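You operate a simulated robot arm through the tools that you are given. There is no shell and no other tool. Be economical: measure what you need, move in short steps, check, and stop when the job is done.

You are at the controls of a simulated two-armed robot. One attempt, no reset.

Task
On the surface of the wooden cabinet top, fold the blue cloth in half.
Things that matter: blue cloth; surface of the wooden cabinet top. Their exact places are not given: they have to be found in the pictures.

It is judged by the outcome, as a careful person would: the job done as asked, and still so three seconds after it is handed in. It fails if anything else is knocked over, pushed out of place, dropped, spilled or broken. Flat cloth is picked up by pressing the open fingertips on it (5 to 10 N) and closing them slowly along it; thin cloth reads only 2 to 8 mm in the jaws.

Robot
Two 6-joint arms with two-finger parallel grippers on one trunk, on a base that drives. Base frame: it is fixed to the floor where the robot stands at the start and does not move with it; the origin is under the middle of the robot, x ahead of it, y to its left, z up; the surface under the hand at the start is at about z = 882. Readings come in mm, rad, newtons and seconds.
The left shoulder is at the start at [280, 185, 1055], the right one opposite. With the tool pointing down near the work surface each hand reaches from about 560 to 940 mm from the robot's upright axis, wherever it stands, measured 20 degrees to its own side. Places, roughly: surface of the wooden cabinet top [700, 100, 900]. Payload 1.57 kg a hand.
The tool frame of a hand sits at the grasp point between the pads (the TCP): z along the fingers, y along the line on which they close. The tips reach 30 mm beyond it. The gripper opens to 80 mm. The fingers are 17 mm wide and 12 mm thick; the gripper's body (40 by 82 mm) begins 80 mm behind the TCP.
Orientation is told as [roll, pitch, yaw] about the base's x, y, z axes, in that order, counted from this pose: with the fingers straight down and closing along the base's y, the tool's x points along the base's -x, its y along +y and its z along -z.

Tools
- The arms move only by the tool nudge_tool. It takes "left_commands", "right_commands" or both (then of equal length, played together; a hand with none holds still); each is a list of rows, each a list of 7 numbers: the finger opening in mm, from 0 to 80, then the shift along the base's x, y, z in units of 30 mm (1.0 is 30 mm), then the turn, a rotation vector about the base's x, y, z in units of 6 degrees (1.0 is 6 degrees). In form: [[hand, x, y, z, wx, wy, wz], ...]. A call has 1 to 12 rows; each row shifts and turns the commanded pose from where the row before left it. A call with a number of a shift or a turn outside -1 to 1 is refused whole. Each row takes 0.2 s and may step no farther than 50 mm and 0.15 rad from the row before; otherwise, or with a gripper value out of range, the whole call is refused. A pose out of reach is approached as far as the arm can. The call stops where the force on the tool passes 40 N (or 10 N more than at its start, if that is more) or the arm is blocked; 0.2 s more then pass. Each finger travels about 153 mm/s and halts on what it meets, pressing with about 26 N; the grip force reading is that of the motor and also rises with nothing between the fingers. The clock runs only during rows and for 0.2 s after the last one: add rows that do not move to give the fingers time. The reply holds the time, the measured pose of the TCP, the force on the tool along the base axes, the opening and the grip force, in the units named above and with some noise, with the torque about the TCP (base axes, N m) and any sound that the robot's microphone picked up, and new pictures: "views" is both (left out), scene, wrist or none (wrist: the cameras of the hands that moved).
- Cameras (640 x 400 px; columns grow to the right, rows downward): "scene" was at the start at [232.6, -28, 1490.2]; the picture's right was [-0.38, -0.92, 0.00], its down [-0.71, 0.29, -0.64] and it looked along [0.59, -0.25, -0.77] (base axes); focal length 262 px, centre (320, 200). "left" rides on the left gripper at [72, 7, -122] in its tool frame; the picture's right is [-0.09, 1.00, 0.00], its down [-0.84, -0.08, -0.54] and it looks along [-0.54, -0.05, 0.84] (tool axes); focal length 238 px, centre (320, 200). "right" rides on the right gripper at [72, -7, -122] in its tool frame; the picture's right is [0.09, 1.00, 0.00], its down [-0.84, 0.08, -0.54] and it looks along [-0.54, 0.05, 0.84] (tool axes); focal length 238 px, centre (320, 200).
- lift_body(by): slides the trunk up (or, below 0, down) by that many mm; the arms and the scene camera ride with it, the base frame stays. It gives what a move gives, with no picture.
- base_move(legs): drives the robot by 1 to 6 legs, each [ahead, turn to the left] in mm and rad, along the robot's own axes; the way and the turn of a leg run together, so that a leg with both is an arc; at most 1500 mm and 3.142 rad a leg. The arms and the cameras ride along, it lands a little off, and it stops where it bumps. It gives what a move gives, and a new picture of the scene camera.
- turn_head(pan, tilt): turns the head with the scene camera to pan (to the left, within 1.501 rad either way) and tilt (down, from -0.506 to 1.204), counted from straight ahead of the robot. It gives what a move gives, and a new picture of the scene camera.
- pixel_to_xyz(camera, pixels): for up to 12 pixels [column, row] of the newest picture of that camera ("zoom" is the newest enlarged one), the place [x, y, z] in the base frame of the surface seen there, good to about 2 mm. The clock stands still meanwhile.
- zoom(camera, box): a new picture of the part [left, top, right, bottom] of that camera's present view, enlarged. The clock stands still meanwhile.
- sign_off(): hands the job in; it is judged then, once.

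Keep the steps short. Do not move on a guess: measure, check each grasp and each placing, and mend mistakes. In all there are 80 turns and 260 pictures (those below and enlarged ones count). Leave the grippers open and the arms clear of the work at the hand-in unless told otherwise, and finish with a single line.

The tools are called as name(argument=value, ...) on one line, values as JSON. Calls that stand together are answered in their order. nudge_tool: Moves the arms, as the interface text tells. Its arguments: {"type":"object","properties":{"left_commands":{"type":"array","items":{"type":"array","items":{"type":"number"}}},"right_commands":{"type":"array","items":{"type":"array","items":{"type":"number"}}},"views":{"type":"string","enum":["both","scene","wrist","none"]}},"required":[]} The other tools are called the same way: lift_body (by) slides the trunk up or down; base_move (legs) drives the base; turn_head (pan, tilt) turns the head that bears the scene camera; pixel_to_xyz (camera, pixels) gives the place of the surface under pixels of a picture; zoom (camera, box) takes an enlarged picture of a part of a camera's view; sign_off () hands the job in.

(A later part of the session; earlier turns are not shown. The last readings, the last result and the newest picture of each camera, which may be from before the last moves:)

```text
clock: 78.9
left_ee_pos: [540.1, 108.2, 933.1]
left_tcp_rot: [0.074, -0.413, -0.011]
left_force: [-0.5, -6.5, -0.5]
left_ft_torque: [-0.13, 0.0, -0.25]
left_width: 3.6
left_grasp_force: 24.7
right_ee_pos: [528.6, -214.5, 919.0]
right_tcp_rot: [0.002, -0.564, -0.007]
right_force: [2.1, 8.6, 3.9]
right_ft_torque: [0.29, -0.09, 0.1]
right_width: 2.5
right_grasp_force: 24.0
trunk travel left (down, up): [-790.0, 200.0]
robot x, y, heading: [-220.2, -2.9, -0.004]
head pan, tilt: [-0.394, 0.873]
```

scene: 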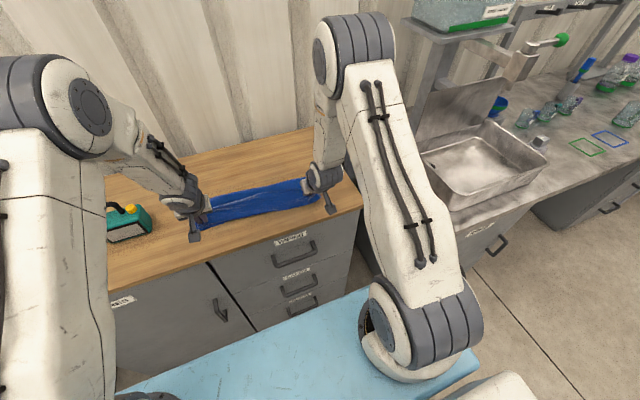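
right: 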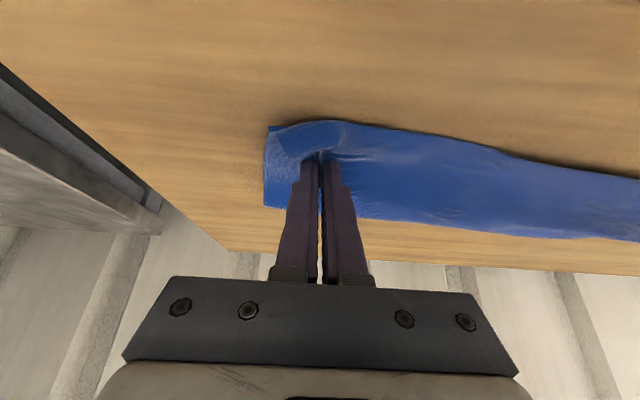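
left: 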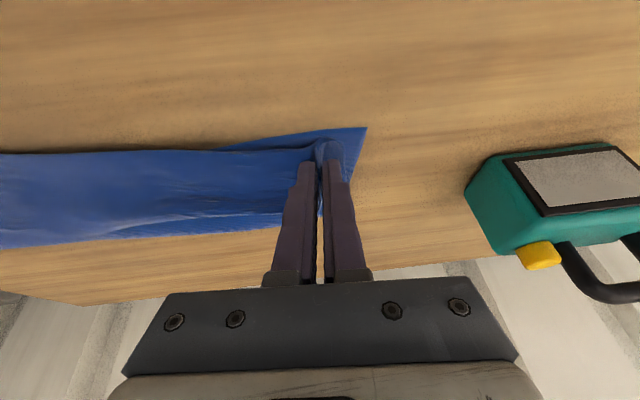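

Both tips are on target (left 552, right 545), and the upper layer lies over the near edge. I'll release slowly and lift clear.

nudge_tool(left_commands=[[0, 0, 0, -0.25, 0, 0, 0], [4, 0, 0, 0, 0, 0, 0], [8, 0, 0, 0, 0, 0, 0], [12, 0, 0, 0, 0, 0, 0], [18, 0, 0, 0, 0, 0, 0], [24, 0, 0, 0, 0, 0, 0], [24, 0, 0, 0.3, 0, 0, 0], [24, 0, 0, 0.6, 0, 0, 0], [24, 0, 0, 0.9, 0, 0, 0], [24, 0, 0, 0.9, 0, 0, 0]], right_commands=[[0, 0, 0, 0, 0, 0, 0], [4, 0, 0, 0, 0, 0, 0], [8, 0, 0, 0, 0, 0, 0], [12, 0, 0, 0, 0, 0, 0], [18, 0, 0, 0, 0, 0, 0], [24, 0, 0, 0, 0, 0, 0], [24, 0, 0, 0.3, 0, 0, 0], [24, 0, 0, 0.6, 0, 0, 0], [24, 0, 0, 0.9, 0, 0, 0], [24, 0, 0, 0.9, 0, 0, 0]])

zoom(camera="scene", box=[180, 160, 340, 260])

zoom(camera="left", box=[200, 0, 440, 150])

zoom(camera="right", box=[240, 0, 480, 150])

```text
clock: 81.1
left_ee_pos: [539.9, 108.5, 1006.6]
left_tcp_rot: [0.072, -0.411, -0.012]
left_force: [-0.1, -0.4, 0.5]
left_ft_torque: [-0.02, 0.02, -0.02]
left_width: 24.0
left_grasp_force: 0.0
right_ee_pos: [527.8, -213.0, 998.7]
right_tcp_rot: [0.004, -0.562, -0.007]
right_force: [0.6, -0.6, -0.4]
right_ft_torque: [0.01, 0.02, -0.01]
right_width: 23.9
right_grasp_force: 0.1
trunk travel left (down, up): [-790.0, 200.0]
robot x, y, heading: [-222.2, 0.8, -0.006]
head pan, tilt: [-0.394, 0.873]
```

scene: 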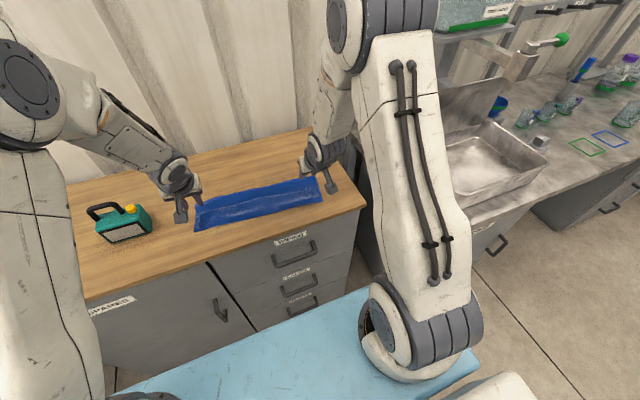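
right: 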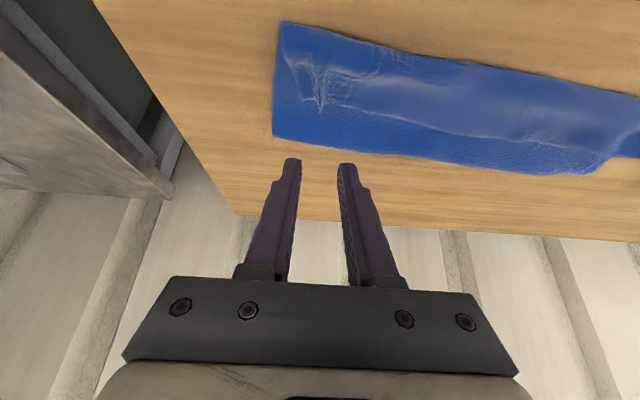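
left: 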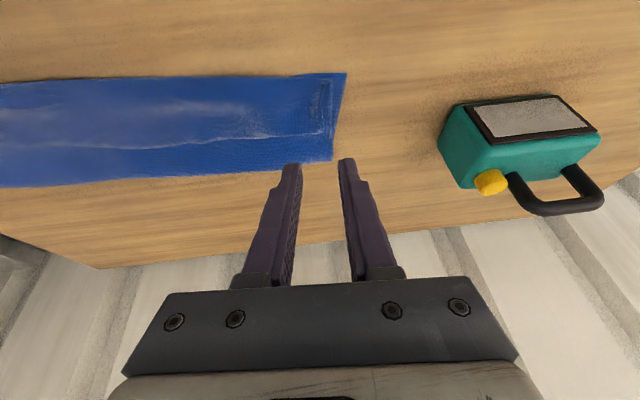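

```text
4.00 times, centred on (260, 210) of scene
```

zoom: 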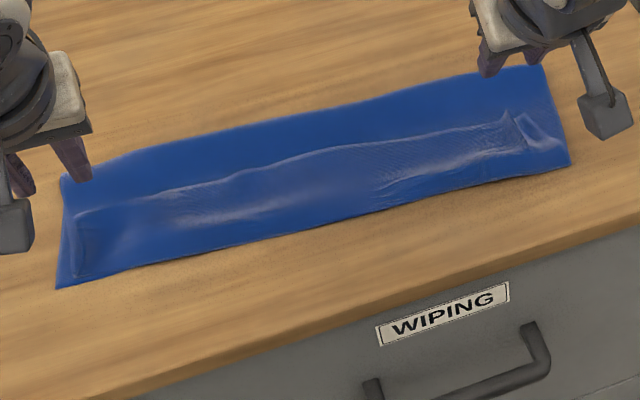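

```text
2.67 times, centred on (320, 75) of left
```

zoom: 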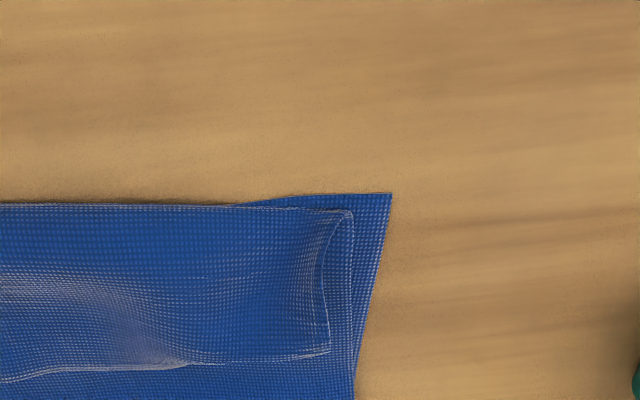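

```text
2.67 times, centred on (360, 75) of right
```

zoom: 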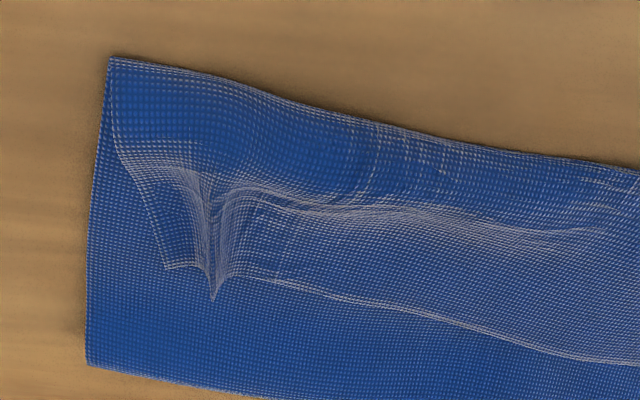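

The fold is straight, but the free rim again lies curled on top. I'll measure the layers precisely.

pixel_to_xyz(camera="right", pixels=[[281, 24], [274, 136], [302, 100], [320, 110], [340, 105], [420, 118], [480, 135], [420, 50], [420, 155], [340, 147]])

pixel_to_xyz(camera="left", pixels=[[346, 73], [332, 158], [322, 132], [330, 80], [260, 138], [200, 142], [200, 168], [200, 78], [100, 145], [100, 180], [100, 80]])

```text
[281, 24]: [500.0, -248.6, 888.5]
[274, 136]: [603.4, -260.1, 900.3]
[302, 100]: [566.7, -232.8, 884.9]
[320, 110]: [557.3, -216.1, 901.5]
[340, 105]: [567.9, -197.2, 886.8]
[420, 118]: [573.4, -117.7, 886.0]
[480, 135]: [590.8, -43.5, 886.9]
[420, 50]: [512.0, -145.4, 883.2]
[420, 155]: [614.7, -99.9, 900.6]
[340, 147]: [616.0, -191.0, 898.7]
```

```text
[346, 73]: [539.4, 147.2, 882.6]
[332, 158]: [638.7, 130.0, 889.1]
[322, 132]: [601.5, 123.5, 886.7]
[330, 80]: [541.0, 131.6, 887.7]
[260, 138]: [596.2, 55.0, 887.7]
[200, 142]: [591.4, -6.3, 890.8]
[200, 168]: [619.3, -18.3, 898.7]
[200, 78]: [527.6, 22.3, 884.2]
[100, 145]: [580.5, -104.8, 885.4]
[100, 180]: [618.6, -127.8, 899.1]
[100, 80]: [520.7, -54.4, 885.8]
```

Now I understand it: the free edge is at x≈567 (right) and 600 (left), while the back fold is only 105 mm from the near edge. The hanging cloth droops, so the arc path pulled the fold line forward. The right path is a straight diagonal down from above the mid-line. I'll drive forward 100 mm, set the hands vertical and hover over the rim corners.

base_move(legs=[[100, 0]])

nudge_tool(left_commands=[[40, -0.27, -0.083, -0.3, -0.12, 0.655, 0], [40, -0.27, -0.083, -0.3, -0.12, 0.655, 0], [40, -0.27, -0.083, -0.3, -0.12, 0.655, 0], [40, -0.27, -0.083, -0.3, -0.12, 0.655, 0], [40, -0.27, -0.083, -0.3, -0.12, 0.655, 0], [40, -0.27, -0.083, -0.3, -0.12, 0.655, 0], [40, 0, 0, 0, 0, 0, 0]], right_commands=[[40, -0.383, -0.017, -0.25, 0, 0.9, 0], [40, -0.383, -0.017, -0.25, 0, 0.9, 0], [40, -0.383, -0.017, -0.25, 0, 0.9, 0], [40, -0.383, -0.017, -0.25, 0, 0.9, 0], [40, -0.383, -0.017, -0.25, 0, 0.9, 0], [40, -0.383, -0.017, -0.25, 0, 0.9, 0], [40, 0, 0, 0, 0, 0, 0]])

zoom(camera="left", box=[200, 70, 440, 220])

zoom(camera="right", box=[200, 70, 440, 220])

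```text
clock: 82.2
left_ee_pos: [638.6, 109.3, 1007.9]
left_tcp_rot: [0.074, -0.414, -0.009]
left_force: [-0.7, 0.2, 0.3]
left_ft_torque: [-0.04, -0.03, 0.02]
left_width: 23.9
left_grasp_force: 0.1
right_ee_pos: [626.4, -212.8, 999.8]
right_tcp_rot: [0.004, -0.561, -0.007]
right_force: [-0.4, 0.4, -0.7]
right_ft_torque: [-0.02, 0.01, 0.02]
right_width: 24.1
right_grasp_force: 0.1
trunk travel left (down, up): [-790.0, 200.0]
robot x, y, heading: [-125.4, 0.6, -0.003]
head pan, tilt: [-0.394, 0.873]
```

scene: 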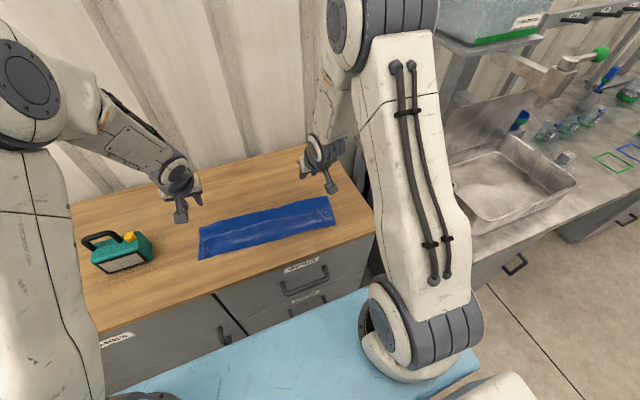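

```text
clock: 83.8
left_ee_pos: [591.1, 94.0, 951.8]
left_tcp_rot: [-0.004, -0.001, 0.008]
left_force: [0.4, -0.1, -0.4]
left_ft_torque: [0.0, 0.04, 0.02]
left_width: 40.1
left_grasp_force: 0.0
right_ee_pos: [589.1, -203.3, 971.9]
right_tcp_rot: [0.058, -0.208, -0.005]
right_force: [0.3, 0.4, 0.1]
right_ft_torque: [-0.02, 0.02, 0.01]
right_width: 40.2
right_grasp_force: 0.0
right hand out of reach, approached as far as the arm can: row 2, 3, 4, 5, 6
trunk travel left (down, up): [-790.0, 200.0]
robot x, y, heading: [-121.8, 6.4, -0.003]
head pan, tilt: [-0.394, 0.873]
```

scene: 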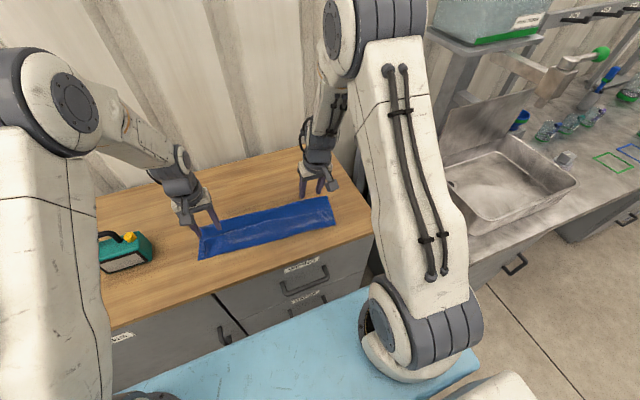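
right: 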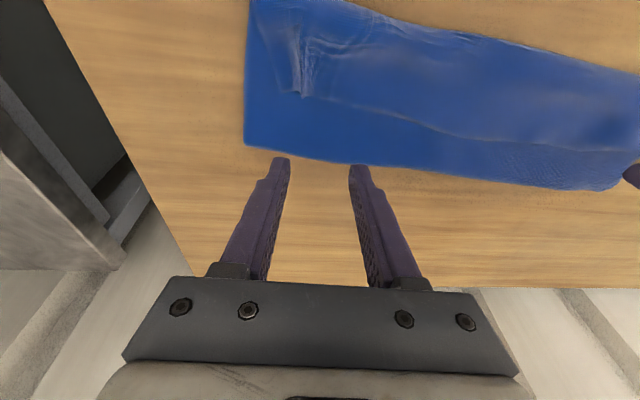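
left: 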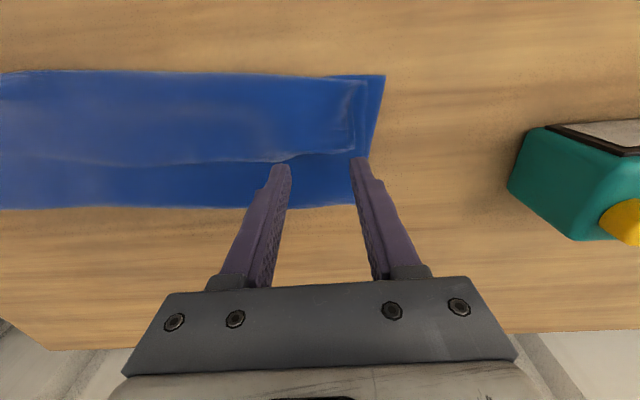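

```text
2.67 times, centred on (320, 145) of left
```

zoom: 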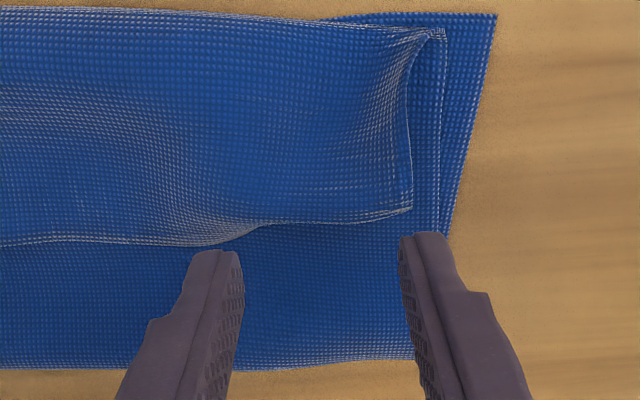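

```text
2.67 times, centred on (320, 145) of right
```

zoom: 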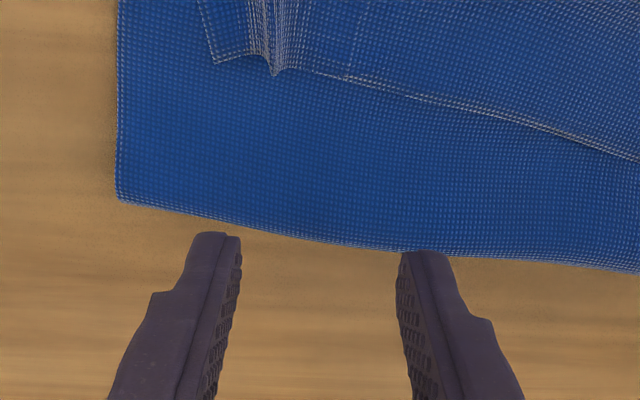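

The left rim edge lies slightly nearer than the tips. I'll measure it, and finish levelling and moving the right hand over its ridge.

pixel_to_xyz(camera="left", pixels=[[353, 149], [318, 153], [340, 151], [290, 156], [354, 100], [385, 77]])

pixel_to_xyz(camera="right", pixels=[[281, 92], [302, 97], [330, 98], [360, 107], [420, 124], [245, 143]])

nudge_tool(right_commands=[[40, -0.1, -0.1, 0.2, -0.2, 0.7, 0], [40, -0.2, -0.1, 0, -0.2, 0.7, 0], [40, -0.3, -0.1, 0, -0.1, 0.6, 0], [40, -0.4, -0.1, -0.3, 0, 0, 0], [40, 0, 0, -0.3, 0, 0, 0], [40, 0, 0, 0, 0, 0, 0]], views="wrist")

```text
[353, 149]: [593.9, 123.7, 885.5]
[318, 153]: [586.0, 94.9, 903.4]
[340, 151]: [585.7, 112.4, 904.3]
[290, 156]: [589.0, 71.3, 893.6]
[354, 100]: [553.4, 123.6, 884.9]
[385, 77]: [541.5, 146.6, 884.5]
```

```text
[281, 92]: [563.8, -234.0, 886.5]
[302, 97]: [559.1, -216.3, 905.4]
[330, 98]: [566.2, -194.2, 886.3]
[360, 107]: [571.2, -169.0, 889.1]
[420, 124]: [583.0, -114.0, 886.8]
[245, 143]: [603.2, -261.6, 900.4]
```

```text
clock: 85.2
left_ee_pos: [590.7, 94.2, 951.2]
left_tcp_rot: [-0.003, -0.002, 0.007]
left_force: [0.8, -0.2, -0.1]
left_ft_torque: [0.01, -0.01, 0.06]
left_width: 40.0
left_grasp_force: 0.1
right_ee_pos: [541.1, -219.2, 933.7]
right_tcp_rot: [0.059, -0.089, -0.001]
right_force: [0.4, -0.3, 0.5]
right_ft_torque: [0.02, 0.03, -0.03]
right_width: 39.9
right_grasp_force: 0.1
right hand out of reach, approached as far as the arm can: row 1, 2, 3
trunk travel left (down, up): [-790.0, 200.0]
robot x, y, heading: [-125.1, 0.2, -0.007]
head pan, tilt: [-0.394, 0.873]
```

right: 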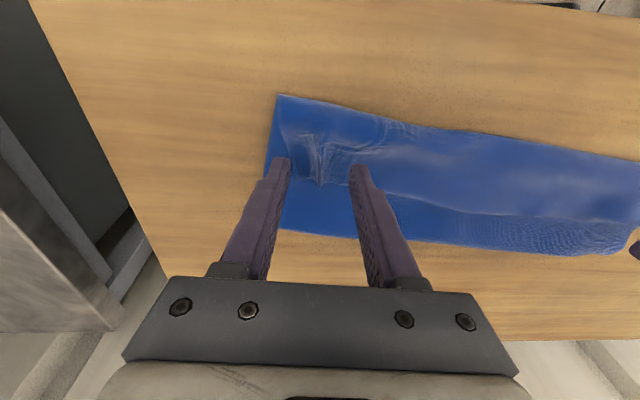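

The right hand straddles its ridge well. I'll lower both: left 7 mm nearer, right 8 mm farther.

nudge_tool(left_commands=[[40, -0.25, 0, -0.4, 0, 0, 0], [40, 0, 0, -0.4, 0, 0, 0], [40, 0, 0, -0.25, 0, 0, 0], [40, 0, 0, -0.1, 0, 0, 0], [40, 0, 0, 0, 0, 0, 0]], right_commands=[[40, 0.27, 0, 0, 0, 0, 0], [40, 0, 0, -0.25, 0, 0, 0], [40, 0, 0, -0.2, 0, 0, 0], [40, 0, 0, -0.1, 0, 0, 0], [40, 0, 0, 0, 0, 0, 0]], views="none")

```text
clock: 86.4
left_ee_pos: [581.9, 94.6, 917.9]
left_tcp_rot: [-0.004, -0.002, 0.008]
left_force: [0.4, 0.1, 0.5]
left_ft_torque: [0.0, 0.01, 0.0]
left_width: 40.1
left_grasp_force: 0.1
right_ee_pos: [548.8, -219.5, 918.5]
right_tcp_rot: [0.054, -0.086, -0.003]
right_force: [0.4, 0.5, -0.2]
right_ft_torque: [-0.01, -0.02, 0.01]
right_width: 39.9
right_grasp_force: 0.0
trunk travel left (down, up): [-790.0, 200.0]
robot x, y, heading: [-124.3, -1.0, -0.007]
head pan, tilt: [-0.394, 0.873]
```

No contact yet. I'll go down 3 mm, then close slowly.

nudge_tool(left_commands=[[40, 0, 0, -0.07, 0, 0, 0], [40, 0, 0, -0.04, 0, 0, 0], [36, 0, 0, 0, 0, 0, 0], [32, 0, 0, 0, 0, 0, 0], [28, 0, 0, 0, 0, 0, 0], [24, 0, 0, 0, 0, 0, 0], [20, 0, 0, 0, 0, 0, 0], [16, 0, 0, 0, 0, 0, 0], [12, 0, 0, 0.02, 0, 0, 0], [8, 0, 0, 0.02, 0, 0, 0], [3, 0, 0, 0.02, 0, 0, 0], [0, 0, 0, 0.02, 0, 0, 0]], right_commands=[[40, 0, 0, -0.07, 0, 0, 0], [40, 0, 0, -0.04, 0, 0, 0], [36, 0, 0, 0, 0, 0, 0], [32, 0, 0, 0, 0, 0, 0], [28, 0, 0, 0, 0, 0, 0], [24, 0, 0, 0, 0, 0, 0], [20, 0, 0, 0, 0, 0, 0], [16, 0, 0, 0, 0, 0, 0], [12, 0, 0, 0.02, 0, 0, 0], [8, 0, 0, 0.02, 0, 0, 0], [3, 0, 0, 0.02, 0, 0, 0], [0, 0, 0, 0.02, 0, 0, 0]], views="wrist")

```text
clock: 89.0
left_ee_pos: [583.0, 94.1, 915.8]
left_tcp_rot: [-0.004, -0.001, 0.008]
left_force: [-3.1, -19.0, 7.1]
left_ft_torque: [-0.62, 0.07, 0.05]
left_width: 3.0
left_grasp_force: 24.3
right_ee_pos: [548.0, -218.3, 916.8]
right_tcp_rot: [0.057, -0.085, -0.001]
right_force: [2.4, 17.1, 0.7]
right_ft_torque: [0.55, -0.04, -0.02]
right_width: 2.6
right_grasp_force: 24.0
trunk travel left (down, up): [-790.0, 200.0]
robot x, y, heading: [-123.8, -1.3, -0.0]
head pan, tilt: [-0.394, 0.873]
```

right: 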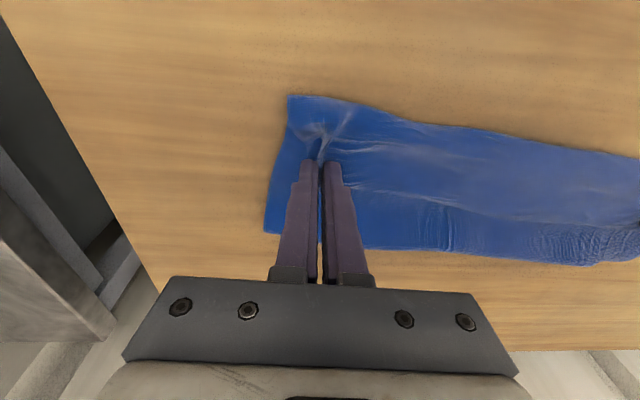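
left: 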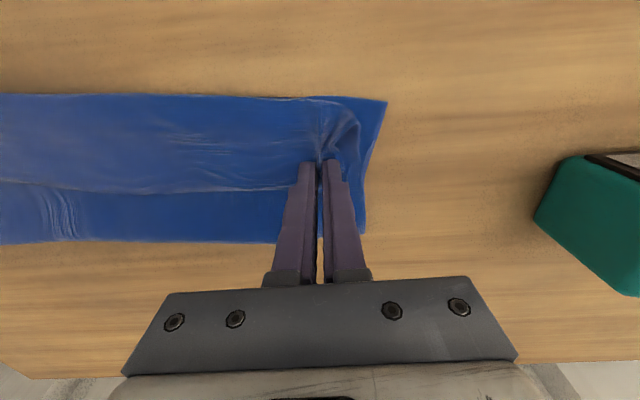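

Both grips hold (3.0 and 2.6 mm), but the cloth is tight. I'll relax inward and lift about 90 mm, then look.

nudge_tool(left_commands=[[0, 0, -0.2, 0.1, 0, 0, 0], [0, 0, 0, 0.5, 0, 0, 0], [0, 0.1, 0, 0.8, 0, 0, 0], [0, 0.3, 0, 0.8, 0, 0, 0], [0, 0.3, 0, 0.8, 0, 0, 0], [0, 0, 0, 0, 0, 0, 0]], right_commands=[[0, 0, 0.2, 0.1, 0, 0, 0], [0, 0, 0, 0.5, 0, 0, 0], [0, 0.1, 0, 0.8, 0, 0, 0], [0, 0.3, 0, 0.8, 0, 0, 0], [0, 0.3, 0, 0.8, 0, 0, 0], [0, 0, 0, 0, 0, 0, 0]])

zoom(camera="scene", box=[170, 140, 362, 260])

```text
clock: 90.4
left_ee_pos: [603.7, 87.8, 1007.0]
left_tcp_rot: [-0.006, -0.001, 0.007]
left_force: [-1.6, -12.4, -1.0]
left_ft_torque: [-0.35, 0.08, 0.01]
left_width: 3.0
left_grasp_force: 23.8
right_ee_pos: [546.1, -216.7, 979.7]
right_tcp_rot: [0.088, -0.106, -0.003]
right_force: [2.6, 12.4, 0.9]
right_ft_torque: [0.38, -0.09, -0.09]
right_width: 2.7
right_grasp_force: 23.8
right hand out of reach, approached as far as the arm can: row 3, 4, 5
trunk travel left (down, up): [-790.0, 200.0]
robot x, y, heading: [-124.1, 3.2, -0.003]
head pan, tilt: [-0.394, 0.873]
```

scene: 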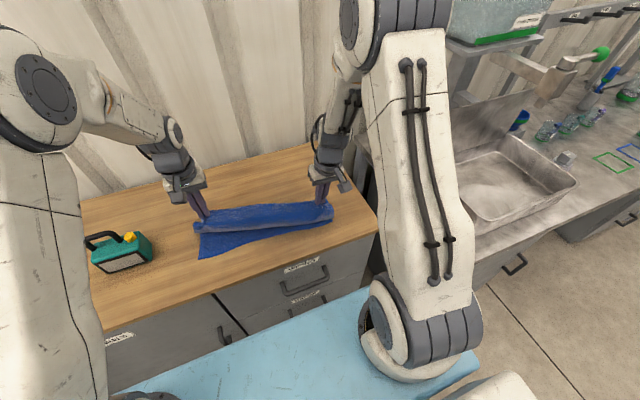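
right: 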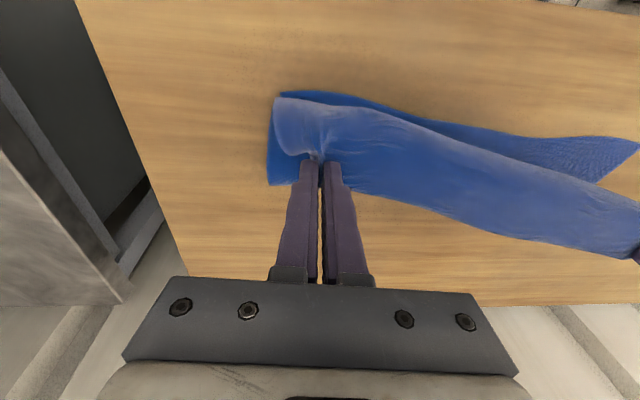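
left: 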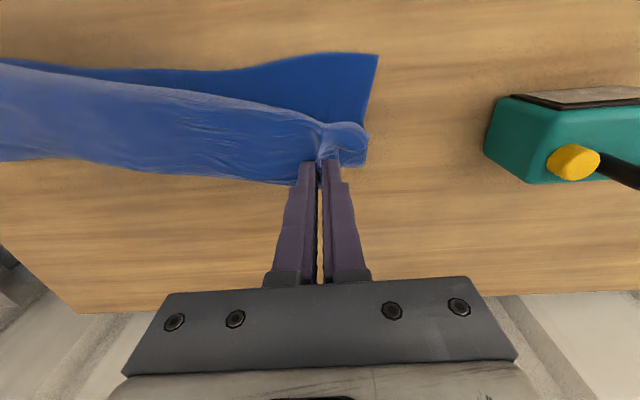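

```text
3.33 times, centred on (266, 200) of scene
```

zoom: 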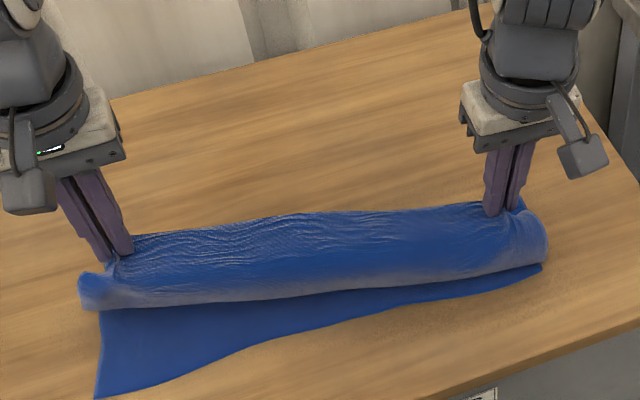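

Both hold only the top layer. I'll level the left hand with the right, then use trunk (+50) and base (+100) to lay the lower half out, keeping the arms still.

nudge_tool(left_commands=[[0, -0.25, -0.2, -0.45, 0, 0, 0], [0, -0.25, 0, -0.45, 0, 0, 0], [0, 0, 0, 0, 0, 0, 0]], views="none")

lift_body(by=52)

base_move(legs=[[108, 0]])

zoom(camera="scene", box=[170, 160, 362, 310])

```text
clock: 91.2
left_ee_pos: [588.9, 83.6, 979.1]
left_tcp_rot: [-0.005, -0.002, 0.008]
left_force: [-0.1, -0.8, -0.3]
left_ft_torque: [0.01, -0.02, 0.01]
left_width: 2.8
left_grasp_force: 23.7
right_ee_pos: [546.5, -217.7, 978.9]
right_tcp_rot: [0.088, -0.104, -0.003]
right_force: [0.7, 1.0, -0.4]
right_ft_torque: [0.04, 0.03, 0.0]
right_width: 2.2
right_grasp_force: 23.9
trunk travel left (down, up): [-790.0, 200.0]
robot x, y, heading: [-120.5, -1.1, -0.01]
head pan, tilt: [-0.394, 0.873]
```

```text
clock: 92.2
left_ee_pos: [587.6, 83.5, 1030.1]
left_tcp_rot: [-0.003, -0.002, 0.006]
left_force: [-0.7, -1.1, -0.2]
left_ft_torque: [-0.02, 0.0, -0.04]
left_width: 2.9
left_grasp_force: 24.4
right_ee_pos: [545.3, -216.8, 1032.2]
right_tcp_rot: [0.087, -0.105, -0.005]
right_force: [0.3, 1.5, 0.2]
right_ft_torque: [0.03, 0.03, -0.02]
right_width: 2.3
right_grasp_force: 24.1
trunk travel left (down, up): [-842.0, 148.0]
robot x, y, heading: [-125.7, -1.3, -0.005]
head pan, tilt: [-0.394, 0.873]
```

```text
clock: 93.3
left_ee_pos: [698.1, 82.6, 1031.9]
left_tcp_rot: [-0.004, -0.001, 0.006]
left_force: [-0.3, -0.7, -0.9]
left_ft_torque: [-0.06, -0.04, 0.02]
left_width: 2.5
left_grasp_force: 24.1
right_ee_pos: [655.5, -218.0, 1031.6]
right_tcp_rot: [0.088, -0.104, -0.004]
right_force: [-0.3, 0.4, -0.8]
right_ft_torque: [-0.01, 0.01, -0.03]
right_width: 2.3
right_grasp_force: 24.1
trunk travel left (down, up): [-842.0, 148.0]
robot x, y, heading: [-13.2, -1.4, 0.002]
head pan, tilt: [-0.394, 0.873]
```

scene: 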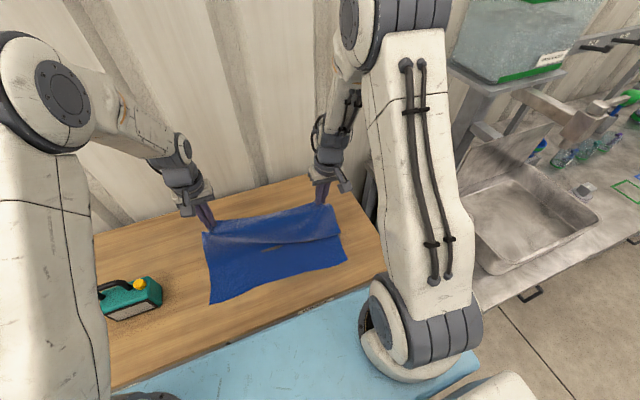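

```text
2.67 times, centred on (266, 235) of scene
```

zoom: 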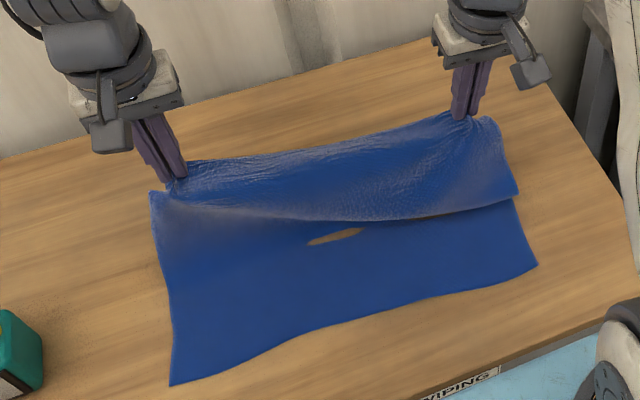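

The lower half is laid out flat. I'll measure its near edge and where it leaves the table.

pixel_to_xyz(camera="zoom", pixels=[[174, 379], [250, 350], [330, 319], [430, 294], [532, 262], [160, 280], [153, 200], [517, 200], [300, 225]])

```text
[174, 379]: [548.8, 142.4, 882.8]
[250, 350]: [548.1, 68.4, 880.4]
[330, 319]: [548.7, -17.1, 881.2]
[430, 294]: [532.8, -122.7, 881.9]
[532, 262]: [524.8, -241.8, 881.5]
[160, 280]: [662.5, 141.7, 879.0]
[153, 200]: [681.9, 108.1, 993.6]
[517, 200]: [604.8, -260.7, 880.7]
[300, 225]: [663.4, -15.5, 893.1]
```

The near edge is at x≈547 (left) and 522 (right), and the lower half is laid about 140–150 mm deep. Next I go down a straight diagonal: alternating trunk −25 and base −30, three times, then check.

lift_body(by=-25)

base_move(legs=[[-30, 0]])

lift_body(by=-25)

base_move(legs=[[-30, 0]])

lift_body(by=-25)

base_move(legs=[[-30, 0]])

zoom(camera="scene", box=[170, 150, 362, 300])

```text
clock: 94.0
left_ee_pos: [698.7, 82.2, 1006.1]
left_tcp_rot: [-0.002, -0.001, 0.007]
left_force: [0.2, 0.0, 0.2]
left_ft_torque: [0.01, -0.01, 0.01]
left_width: 2.7
left_grasp_force: 24.0
right_ee_pos: [655.7, -218.5, 1007.0]
right_tcp_rot: [0.087, -0.104, -0.004]
right_force: [0.9, 1.3, -0.2]
right_ft_torque: [0.0, -0.04, -0.01]
right_width: 2.4
right_grasp_force: 24.3
trunk travel left (down, up): [-817.0, 173.0]
robot x, y, heading: [-13.2, -1.1, -0.009]
head pan, tilt: [-0.394, 0.873]
```

```text
clock: 94.9
left_ee_pos: [667.1, 81.5, 1006.2]
left_tcp_rot: [-0.003, -0.002, 0.005]
left_force: [-0.2, -0.4, 0.4]
left_ft_torque: [0.0, -0.01, -0.03]
left_width: 2.7
left_grasp_force: 23.7
right_ee_pos: [624.3, -217.9, 1007.6]
right_tcp_rot: [0.087, -0.105, -0.005]
right_force: [0.3, 0.1, 0.1]
right_ft_torque: [-0.01, 0.01, -0.01]
right_width: 2.3
right_grasp_force: 23.7
trunk travel left (down, up): [-817.0, 173.0]
robot x, y, heading: [-44.3, 1.8, -0.005]
head pan, tilt: [-0.394, 0.873]
```

scene: 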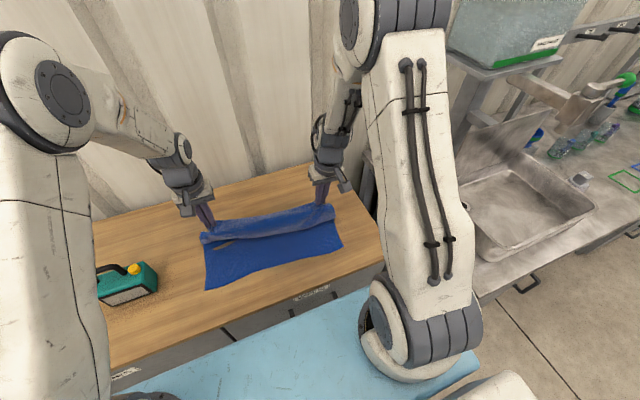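

```text
clock: 95.6
left_ee_pos: [666.8, 80.9, 980.2]
left_tcp_rot: [-0.004, -0.003, 0.005]
left_force: [0.6, -0.7, -0.8]
left_ft_torque: [0.0, 0.03, -0.04]
left_width: 2.7
left_grasp_force: 24.2
right_ee_pos: [624.3, -219.6, 983.2]
right_tcp_rot: [0.085, -0.106, -0.005]
right_force: [0.0, 0.9, 0.2]
right_ft_torque: [-0.01, -0.01, -0.02]
right_width: 2.2
right_grasp_force: 23.2
trunk travel left (down, up): [-792.0, 198.0]
robot x, y, heading: [-42.8, -2.8, -0.001]
head pan, tilt: [-0.394, 0.873]
```

```text
clock: 96.4
left_ee_pos: [637.0, 81.7, 980.6]
left_tcp_rot: [-0.004, -0.002, 0.005]
left_force: [-0.1, 0.3, -0.2]
left_ft_torque: [-0.04, -0.03, -0.01]
left_width: 2.8
left_grasp_force: 23.8
right_ee_pos: [595.1, -218.3, 980.7]
right_tcp_rot: [0.088, -0.105, -0.003]
right_force: [-0.1, 1.1, -0.9]
right_ft_torque: [0.03, 0.02, 0.01]
right_width: 2.5
right_grasp_force: 23.7
trunk travel left (down, up): [-792.0, 198.0]
robot x, y, heading: [-71.9, -1.5, -0.004]
head pan, tilt: [-0.394, 0.873]
```

scene: 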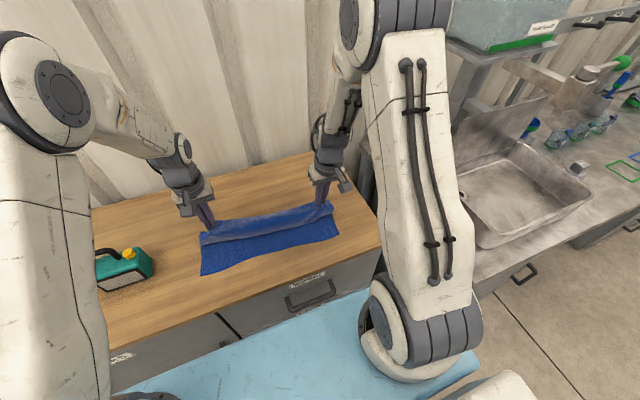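

```text
clock: 97.2
left_ee_pos: [636.5, 82.6, 955.6]
left_tcp_rot: [-0.002, -0.003, 0.006]
left_force: [0.2, -0.8, -0.5]
left_ft_torque: [0.0, 0.02, 0.01]
left_width: 2.7
left_grasp_force: 24.2
right_ee_pos: [594.4, -218.5, 957.9]
right_tcp_rot: [0.089, -0.108, -0.004]
right_force: [0.6, 0.7, 0.4]
right_ft_torque: [-0.01, -0.04, -0.03]
right_width: 2.3
right_grasp_force: 24.0
trunk travel left (down, up): [-767.0, 223.0]
robot x, y, heading: [-73.9, 2.7, -0.005]
head pan, tilt: [-0.394, 0.873]
```

```text
clock: 98.0
left_ee_pos: [606.7, 80.9, 956.0]
left_tcp_rot: [-0.004, 0.0, 0.005]
left_force: [0.5, -0.2, -0.7]
left_ft_torque: [-0.01, 0.01, 0.0]
left_width: 2.6
left_grasp_force: 24.4
right_ee_pos: [564.2, -217.5, 958.2]
right_tcp_rot: [0.088, -0.105, -0.007]
right_force: [0.8, 1.0, 0.4]
right_ft_torque: [-0.03, 0.01, 0.01]
right_width: 2.3
right_grasp_force: 24.3
trunk travel left (down, up): [-767.0, 223.0]
robot x, y, heading: [-107.8, 4.4, -0.003]
head pan, tilt: [-0.394, 0.873]
```

scene: 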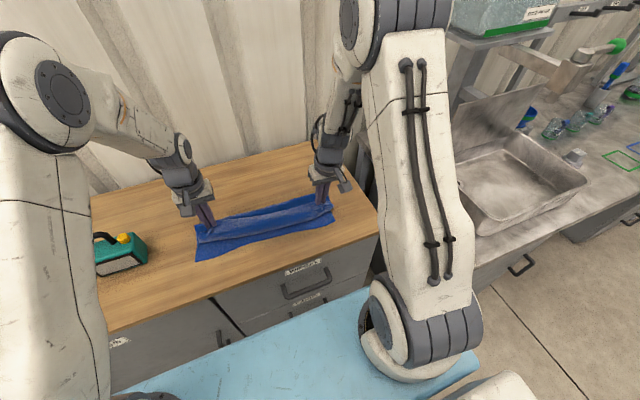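

```text
2.67 times, centred on (266, 225) of scene
```

zoom: 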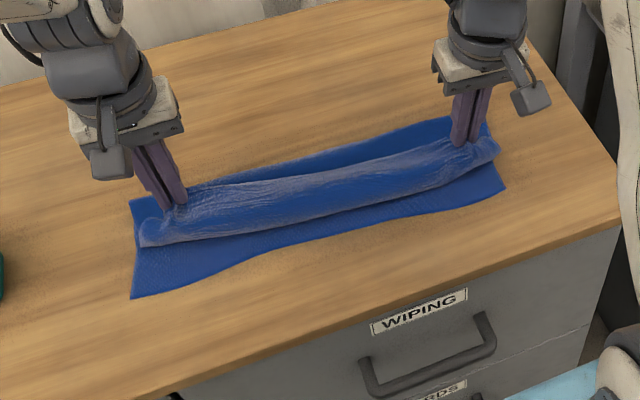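

The fold line is now well back and the upper layer is laying down properly. I'll lower 22 mm, then draw both toward the near edge (base −38), with the left a further −12.

lift_body(by=-22)

base_move(legs=[[-38, 0]])

nudge_tool(left_commands=[[0, -0.25, 0, 0, 0, 0, 0], [0, -0.2, 0, 0, 0, 0, 0], [0, 0, 0, 0, 0, 0, 0]], right_commands=[[0, 0, 0, 0, 0, 0, 0], [0, 0, 0, 0, 0, 0, 0], [0, 0, 0, 0, 0, 0, 0]])

zoom(camera="scene", box=[170, 150, 362, 300])

```text
clock: 98.7
left_ee_pos: [606.0, 82.2, 934.5]
left_tcp_rot: [-0.003, -0.002, 0.004]
left_force: [0.5, -0.5, 0.0]
left_ft_torque: [-0.01, 0.0, 0.0]
left_width: 2.6
left_grasp_force: 23.6
right_ee_pos: [563.2, -217.9, 935.0]
right_tcp_rot: [0.087, -0.106, -0.003]
right_force: [0.4, -0.3, 0.1]
right_ft_torque: [-0.01, -0.03, -0.03]
right_width: 2.1
right_grasp_force: 23.7
trunk travel left (down, up): [-745.0, 245.0]
robot x, y, heading: [-109.7, 1.5, -0.009]
head pan, tilt: [-0.394, 0.873]
```

```text
clock: 99.5
left_ee_pos: [569.5, 81.8, 933.6]
left_tcp_rot: [-0.003, -0.003, 0.005]
left_force: [0.1, -0.1, -0.5]
left_ft_torque: [0.0, 0.02, -0.01]
left_width: 2.9
left_grasp_force: 23.5
right_ee_pos: [526.7, -218.3, 934.7]
right_tcp_rot: [0.087, -0.106, -0.006]
right_force: [-0.4, 0.7, 0.1]
right_ft_torque: [-0.02, 0.01, 0.0]
right_width: 2.6
right_grasp_force: 24.1
trunk travel left (down, up): [-745.0, 245.0]
robot x, y, heading: [-141.2, -1.1, -0.01]
head pan, tilt: [-0.394, 0.873]
```

scene: 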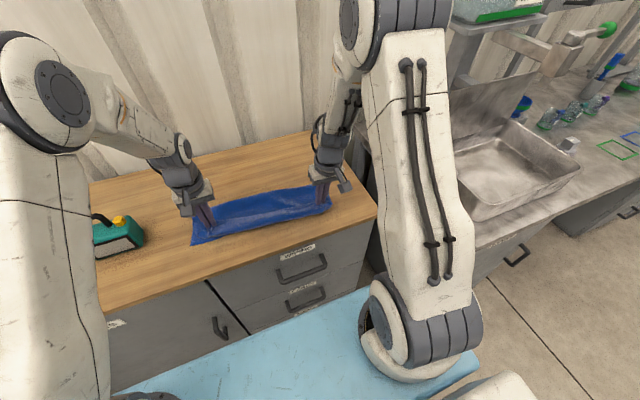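

```text
clock: 100.3
left_ee_pos: [554.6, 80.0, 934.2]
left_tcp_rot: [-0.004, -0.001, 0.004]
left_force: [0.0, 0.9, -0.4]
left_ft_torque: [0.0, -0.03, -0.01]
left_width: 2.6
left_grasp_force: 24.6
right_ee_pos: [526.0, -218.2, 935.0]
right_tcp_rot: [0.086, -0.107, -0.004]
right_force: [-0.3, 0.5, 0.0]
right_ft_torque: [-0.02, 0.02, 0.0]
right_width: 2.4
right_grasp_force: 24.2
trunk travel left (down, up): [-745.0, 245.0]
robot x, y, heading: [-143.2, -3.1, -0.008]
head pan, tilt: [-0.394, 0.873]
```

scene: 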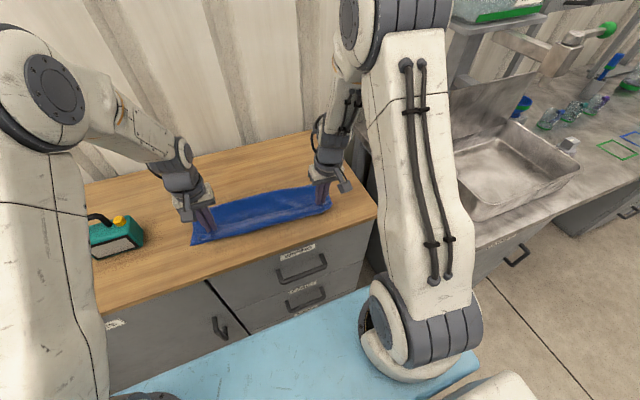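
right: 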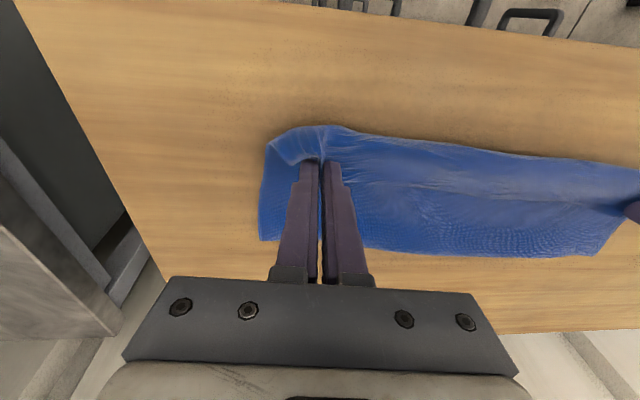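
left: 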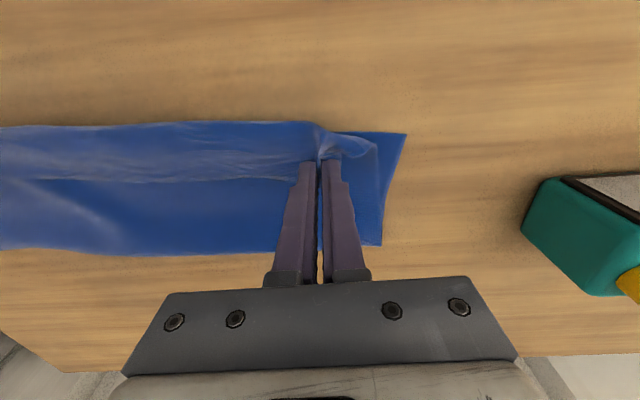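

```text
2.67 times, centred on (266, 225) of scene
```

zoom: 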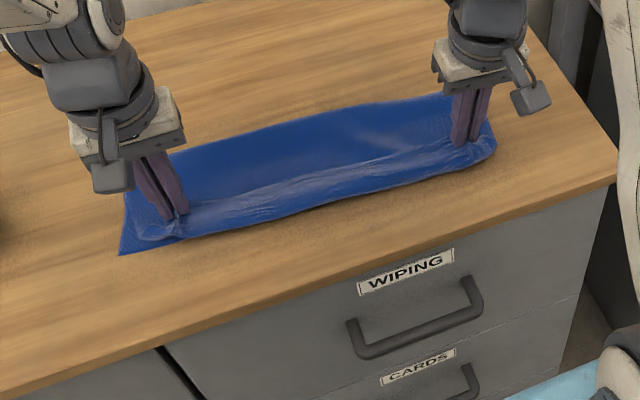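

Much better: only about 25 mm of rim is still curled back. I'll lift 22 mm, draw a further 25 mm toward the robot so the rim comes taut, and lower again.

lift_body(by=22)

base_move(legs=[[-25, 0]])

lift_body(by=-34)

nudge_tool(left_commands=[[0, 0, 0, 0, 0, 0, 0]], right_commands=[[0, 0, 0, 0, 0, 0, 0]])

zoom(camera="scene", box=[170, 150, 362, 300])

```text
clock: 101.0
left_ee_pos: [553.4, 81.4, 957.4]
left_tcp_rot: [-0.004, -0.001, 0.006]
left_force: [0.3, -0.9, -0.1]
left_ft_torque: [0.0, 0.0, -0.02]
left_width: 2.8
left_grasp_force: 24.3
right_ee_pos: [525.9, -218.9, 956.1]
right_tcp_rot: [0.088, -0.105, -0.005]
right_force: [0.1, 1.0, 0.0]
right_ft_torque: [0.01, 0.03, -0.01]
right_width: 2.5
right_grasp_force: 24.0
trunk travel left (down, up): [-767.0, 223.0]
robot x, y, heading: [-144.6, -1.8, -0.004]
head pan, tilt: [-0.394, 0.873]
```

```text
clock: 101.8
left_ee_pos: [530.2, 81.5, 956.4]
left_tcp_rot: [-0.004, -0.001, 0.005]
left_force: [-0.1, -0.6, 0.2]
left_ft_torque: [0.02, 0.04, 0.02]
left_width: 2.9
left_grasp_force: 24.2
right_ee_pos: [500.1, -218.4, 956.7]
right_tcp_rot: [0.088, -0.105, -0.007]
right_force: [1.4, -0.3, 0.3]
right_ft_torque: [0.0, 0.01, 0.02]
right_width: 2.5
right_grasp_force: 24.1
trunk travel left (down, up): [-767.0, 223.0]
robot x, y, heading: [-166.9, -2.2, -0.007]
head pan, tilt: [-0.394, 0.873]
```

scene: 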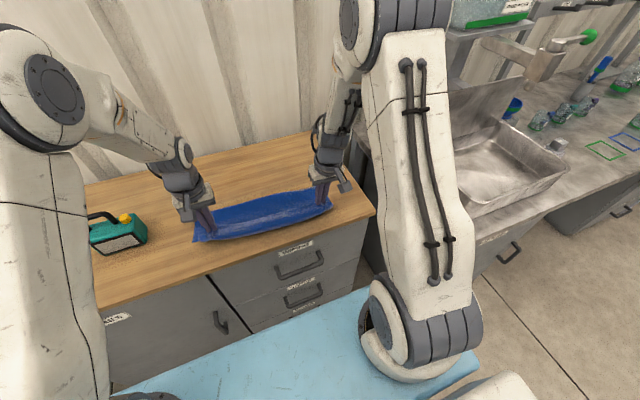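

```text
clock: 102.6
left_ee_pos: [529.7, 81.5, 922.9]
left_tcp_rot: [-0.003, -0.003, 0.005]
left_force: [-0.1, -0.2, -0.6]
left_ft_torque: [0.0, -0.04, -0.05]
left_width: 2.6
left_grasp_force: 24.1
right_ee_pos: [500.4, -217.9, 923.5]
right_tcp_rot: [0.088, -0.107, -0.004]
right_force: [0.8, -0.1, 0.1]
right_ft_torque: [-0.04, 0.02, -0.01]
right_width: 2.3
right_grasp_force: 23.7
trunk travel left (down, up): [-733.0, 257.0]
robot x, y, heading: [-168.6, -0.5, -0.003]
head pan, tilt: [-0.394, 0.873]
```

```text
clock: 103.0
left_ee_pos: [528.8, 81.4, 923.5]
left_tcp_rot: [-0.003, 0.0, 0.006]
left_force: [-0.7, 0.3, -0.5]
left_ft_torque: [0.05, -0.02, -0.01]
left_width: 2.4
left_grasp_force: 23.9
right_ee_pos: [500.3, -218.8, 922.5]
right_tcp_rot: [0.089, -0.107, -0.004]
right_force: [-0.5, 0.8, 0.0]
right_ft_torque: [-0.02, -0.03, -0.01]
right_width: 2.5
right_grasp_force: 23.5
trunk travel left (down, up): [-733.0, 257.0]
robot x, y, heading: [-169.9, -0.7, -0.005]
head pan, tilt: [-0.394, 0.873]
```

scene: 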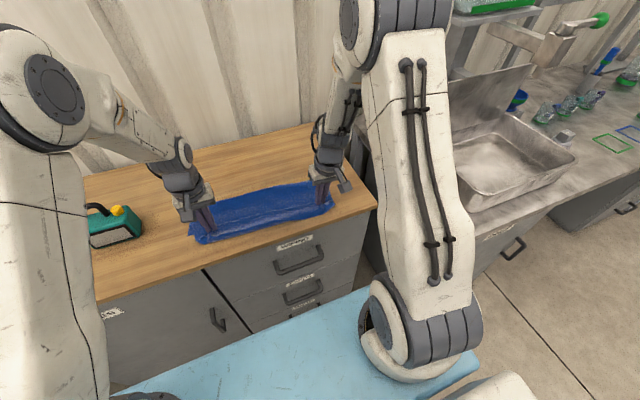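
right: 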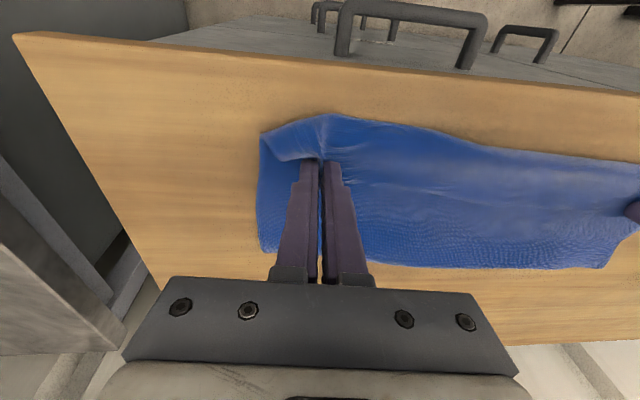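
left: 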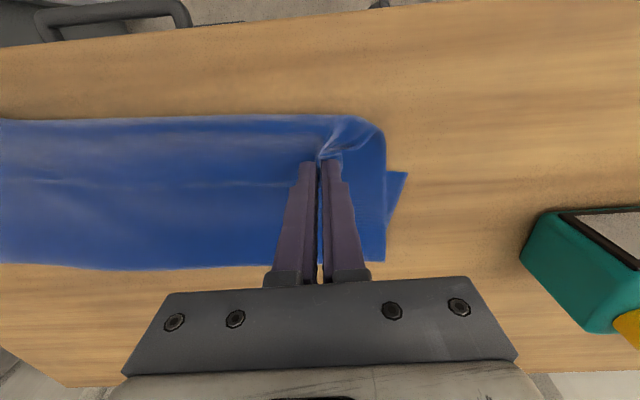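

```text
2.67 times, centred on (266, 225) of scene
```

zoom: 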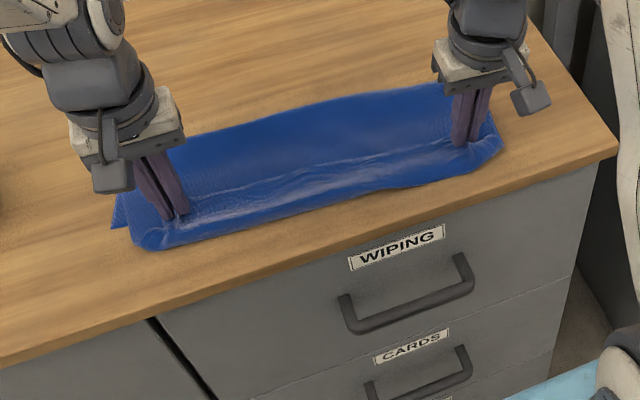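

The rim bulges forward because it's held edge-up when lowered. It's better to release it while taut and slanted, so it drops flat toward the robot. I'll raise 34 mm again and measure the back fold and near edge.

lift_body(by=34)

zoom(camera="scene", box=[170, 150, 362, 300])

pixel_to_xyz(camera="zoom", pixels=[[250, 118], [320, 103], [390, 90], [440, 82], [118, 225], [495, 150], [300, 205], [250, 215]])

zoom(camera="left", box=[0, 80, 480, 380])

pixel_to_xyz(camera="zoom", pixels=[[60, 230], [200, 235], [300, 235], [515, 240], [530, 150], [540, 125], [100, 70], [300, 60]])

```text
clock: 103.8
left_ee_pos: [528.4, 81.6, 957.4]
left_tcp_rot: [-0.003, -0.002, 0.006]
left_force: [0.8, -0.7, -0.2]
left_ft_torque: [0.02, 0.02, -0.03]
left_width: 2.8
left_grasp_force: 23.9
right_ee_pos: [499.7, -219.3, 956.6]
right_tcp_rot: [0.088, -0.106, -0.005]
right_force: [0.2, 0.0, -0.5]
right_ft_torque: [-0.01, -0.01, -0.03]
right_width: 2.2
right_grasp_force: 24.1
trunk travel left (down, up): [-767.0, 223.0]
robot x, y, heading: [-165.2, 2.4, -0.007]
head pan, tilt: [-0.394, 0.873]
```

```text
2.67 times, centred on (266, 225) of scene
```

zoom: 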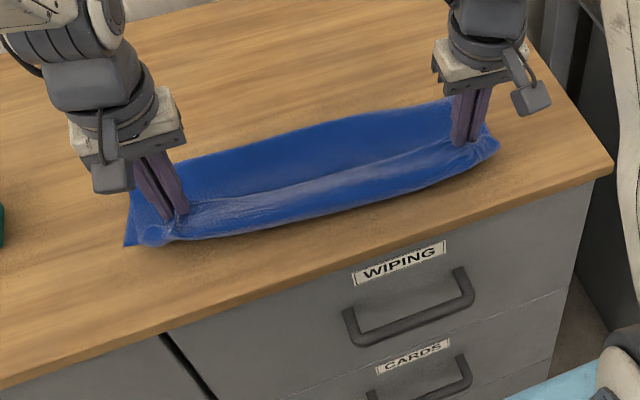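

```text
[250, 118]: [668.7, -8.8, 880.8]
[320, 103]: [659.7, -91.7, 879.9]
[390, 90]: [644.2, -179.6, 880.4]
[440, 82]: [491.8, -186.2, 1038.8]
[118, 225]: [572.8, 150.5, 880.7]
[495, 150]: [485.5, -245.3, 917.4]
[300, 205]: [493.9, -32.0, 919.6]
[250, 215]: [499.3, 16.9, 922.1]
```

```text
1.33 times, centred on (240, 230) of left
```

zoom: 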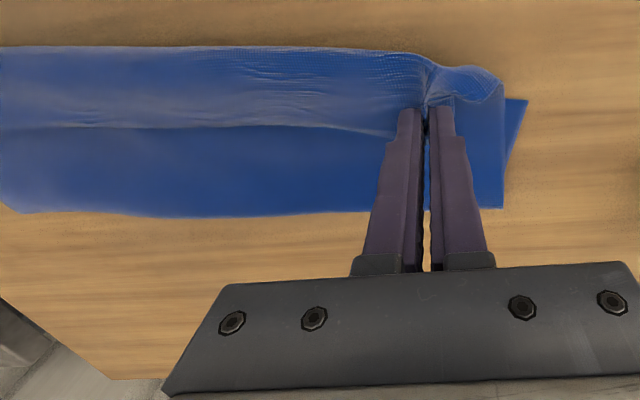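

```text
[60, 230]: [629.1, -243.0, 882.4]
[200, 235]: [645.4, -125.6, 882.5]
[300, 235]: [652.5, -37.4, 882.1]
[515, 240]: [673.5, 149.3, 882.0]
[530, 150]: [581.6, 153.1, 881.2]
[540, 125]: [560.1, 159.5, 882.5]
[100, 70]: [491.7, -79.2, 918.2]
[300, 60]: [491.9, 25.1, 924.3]
```

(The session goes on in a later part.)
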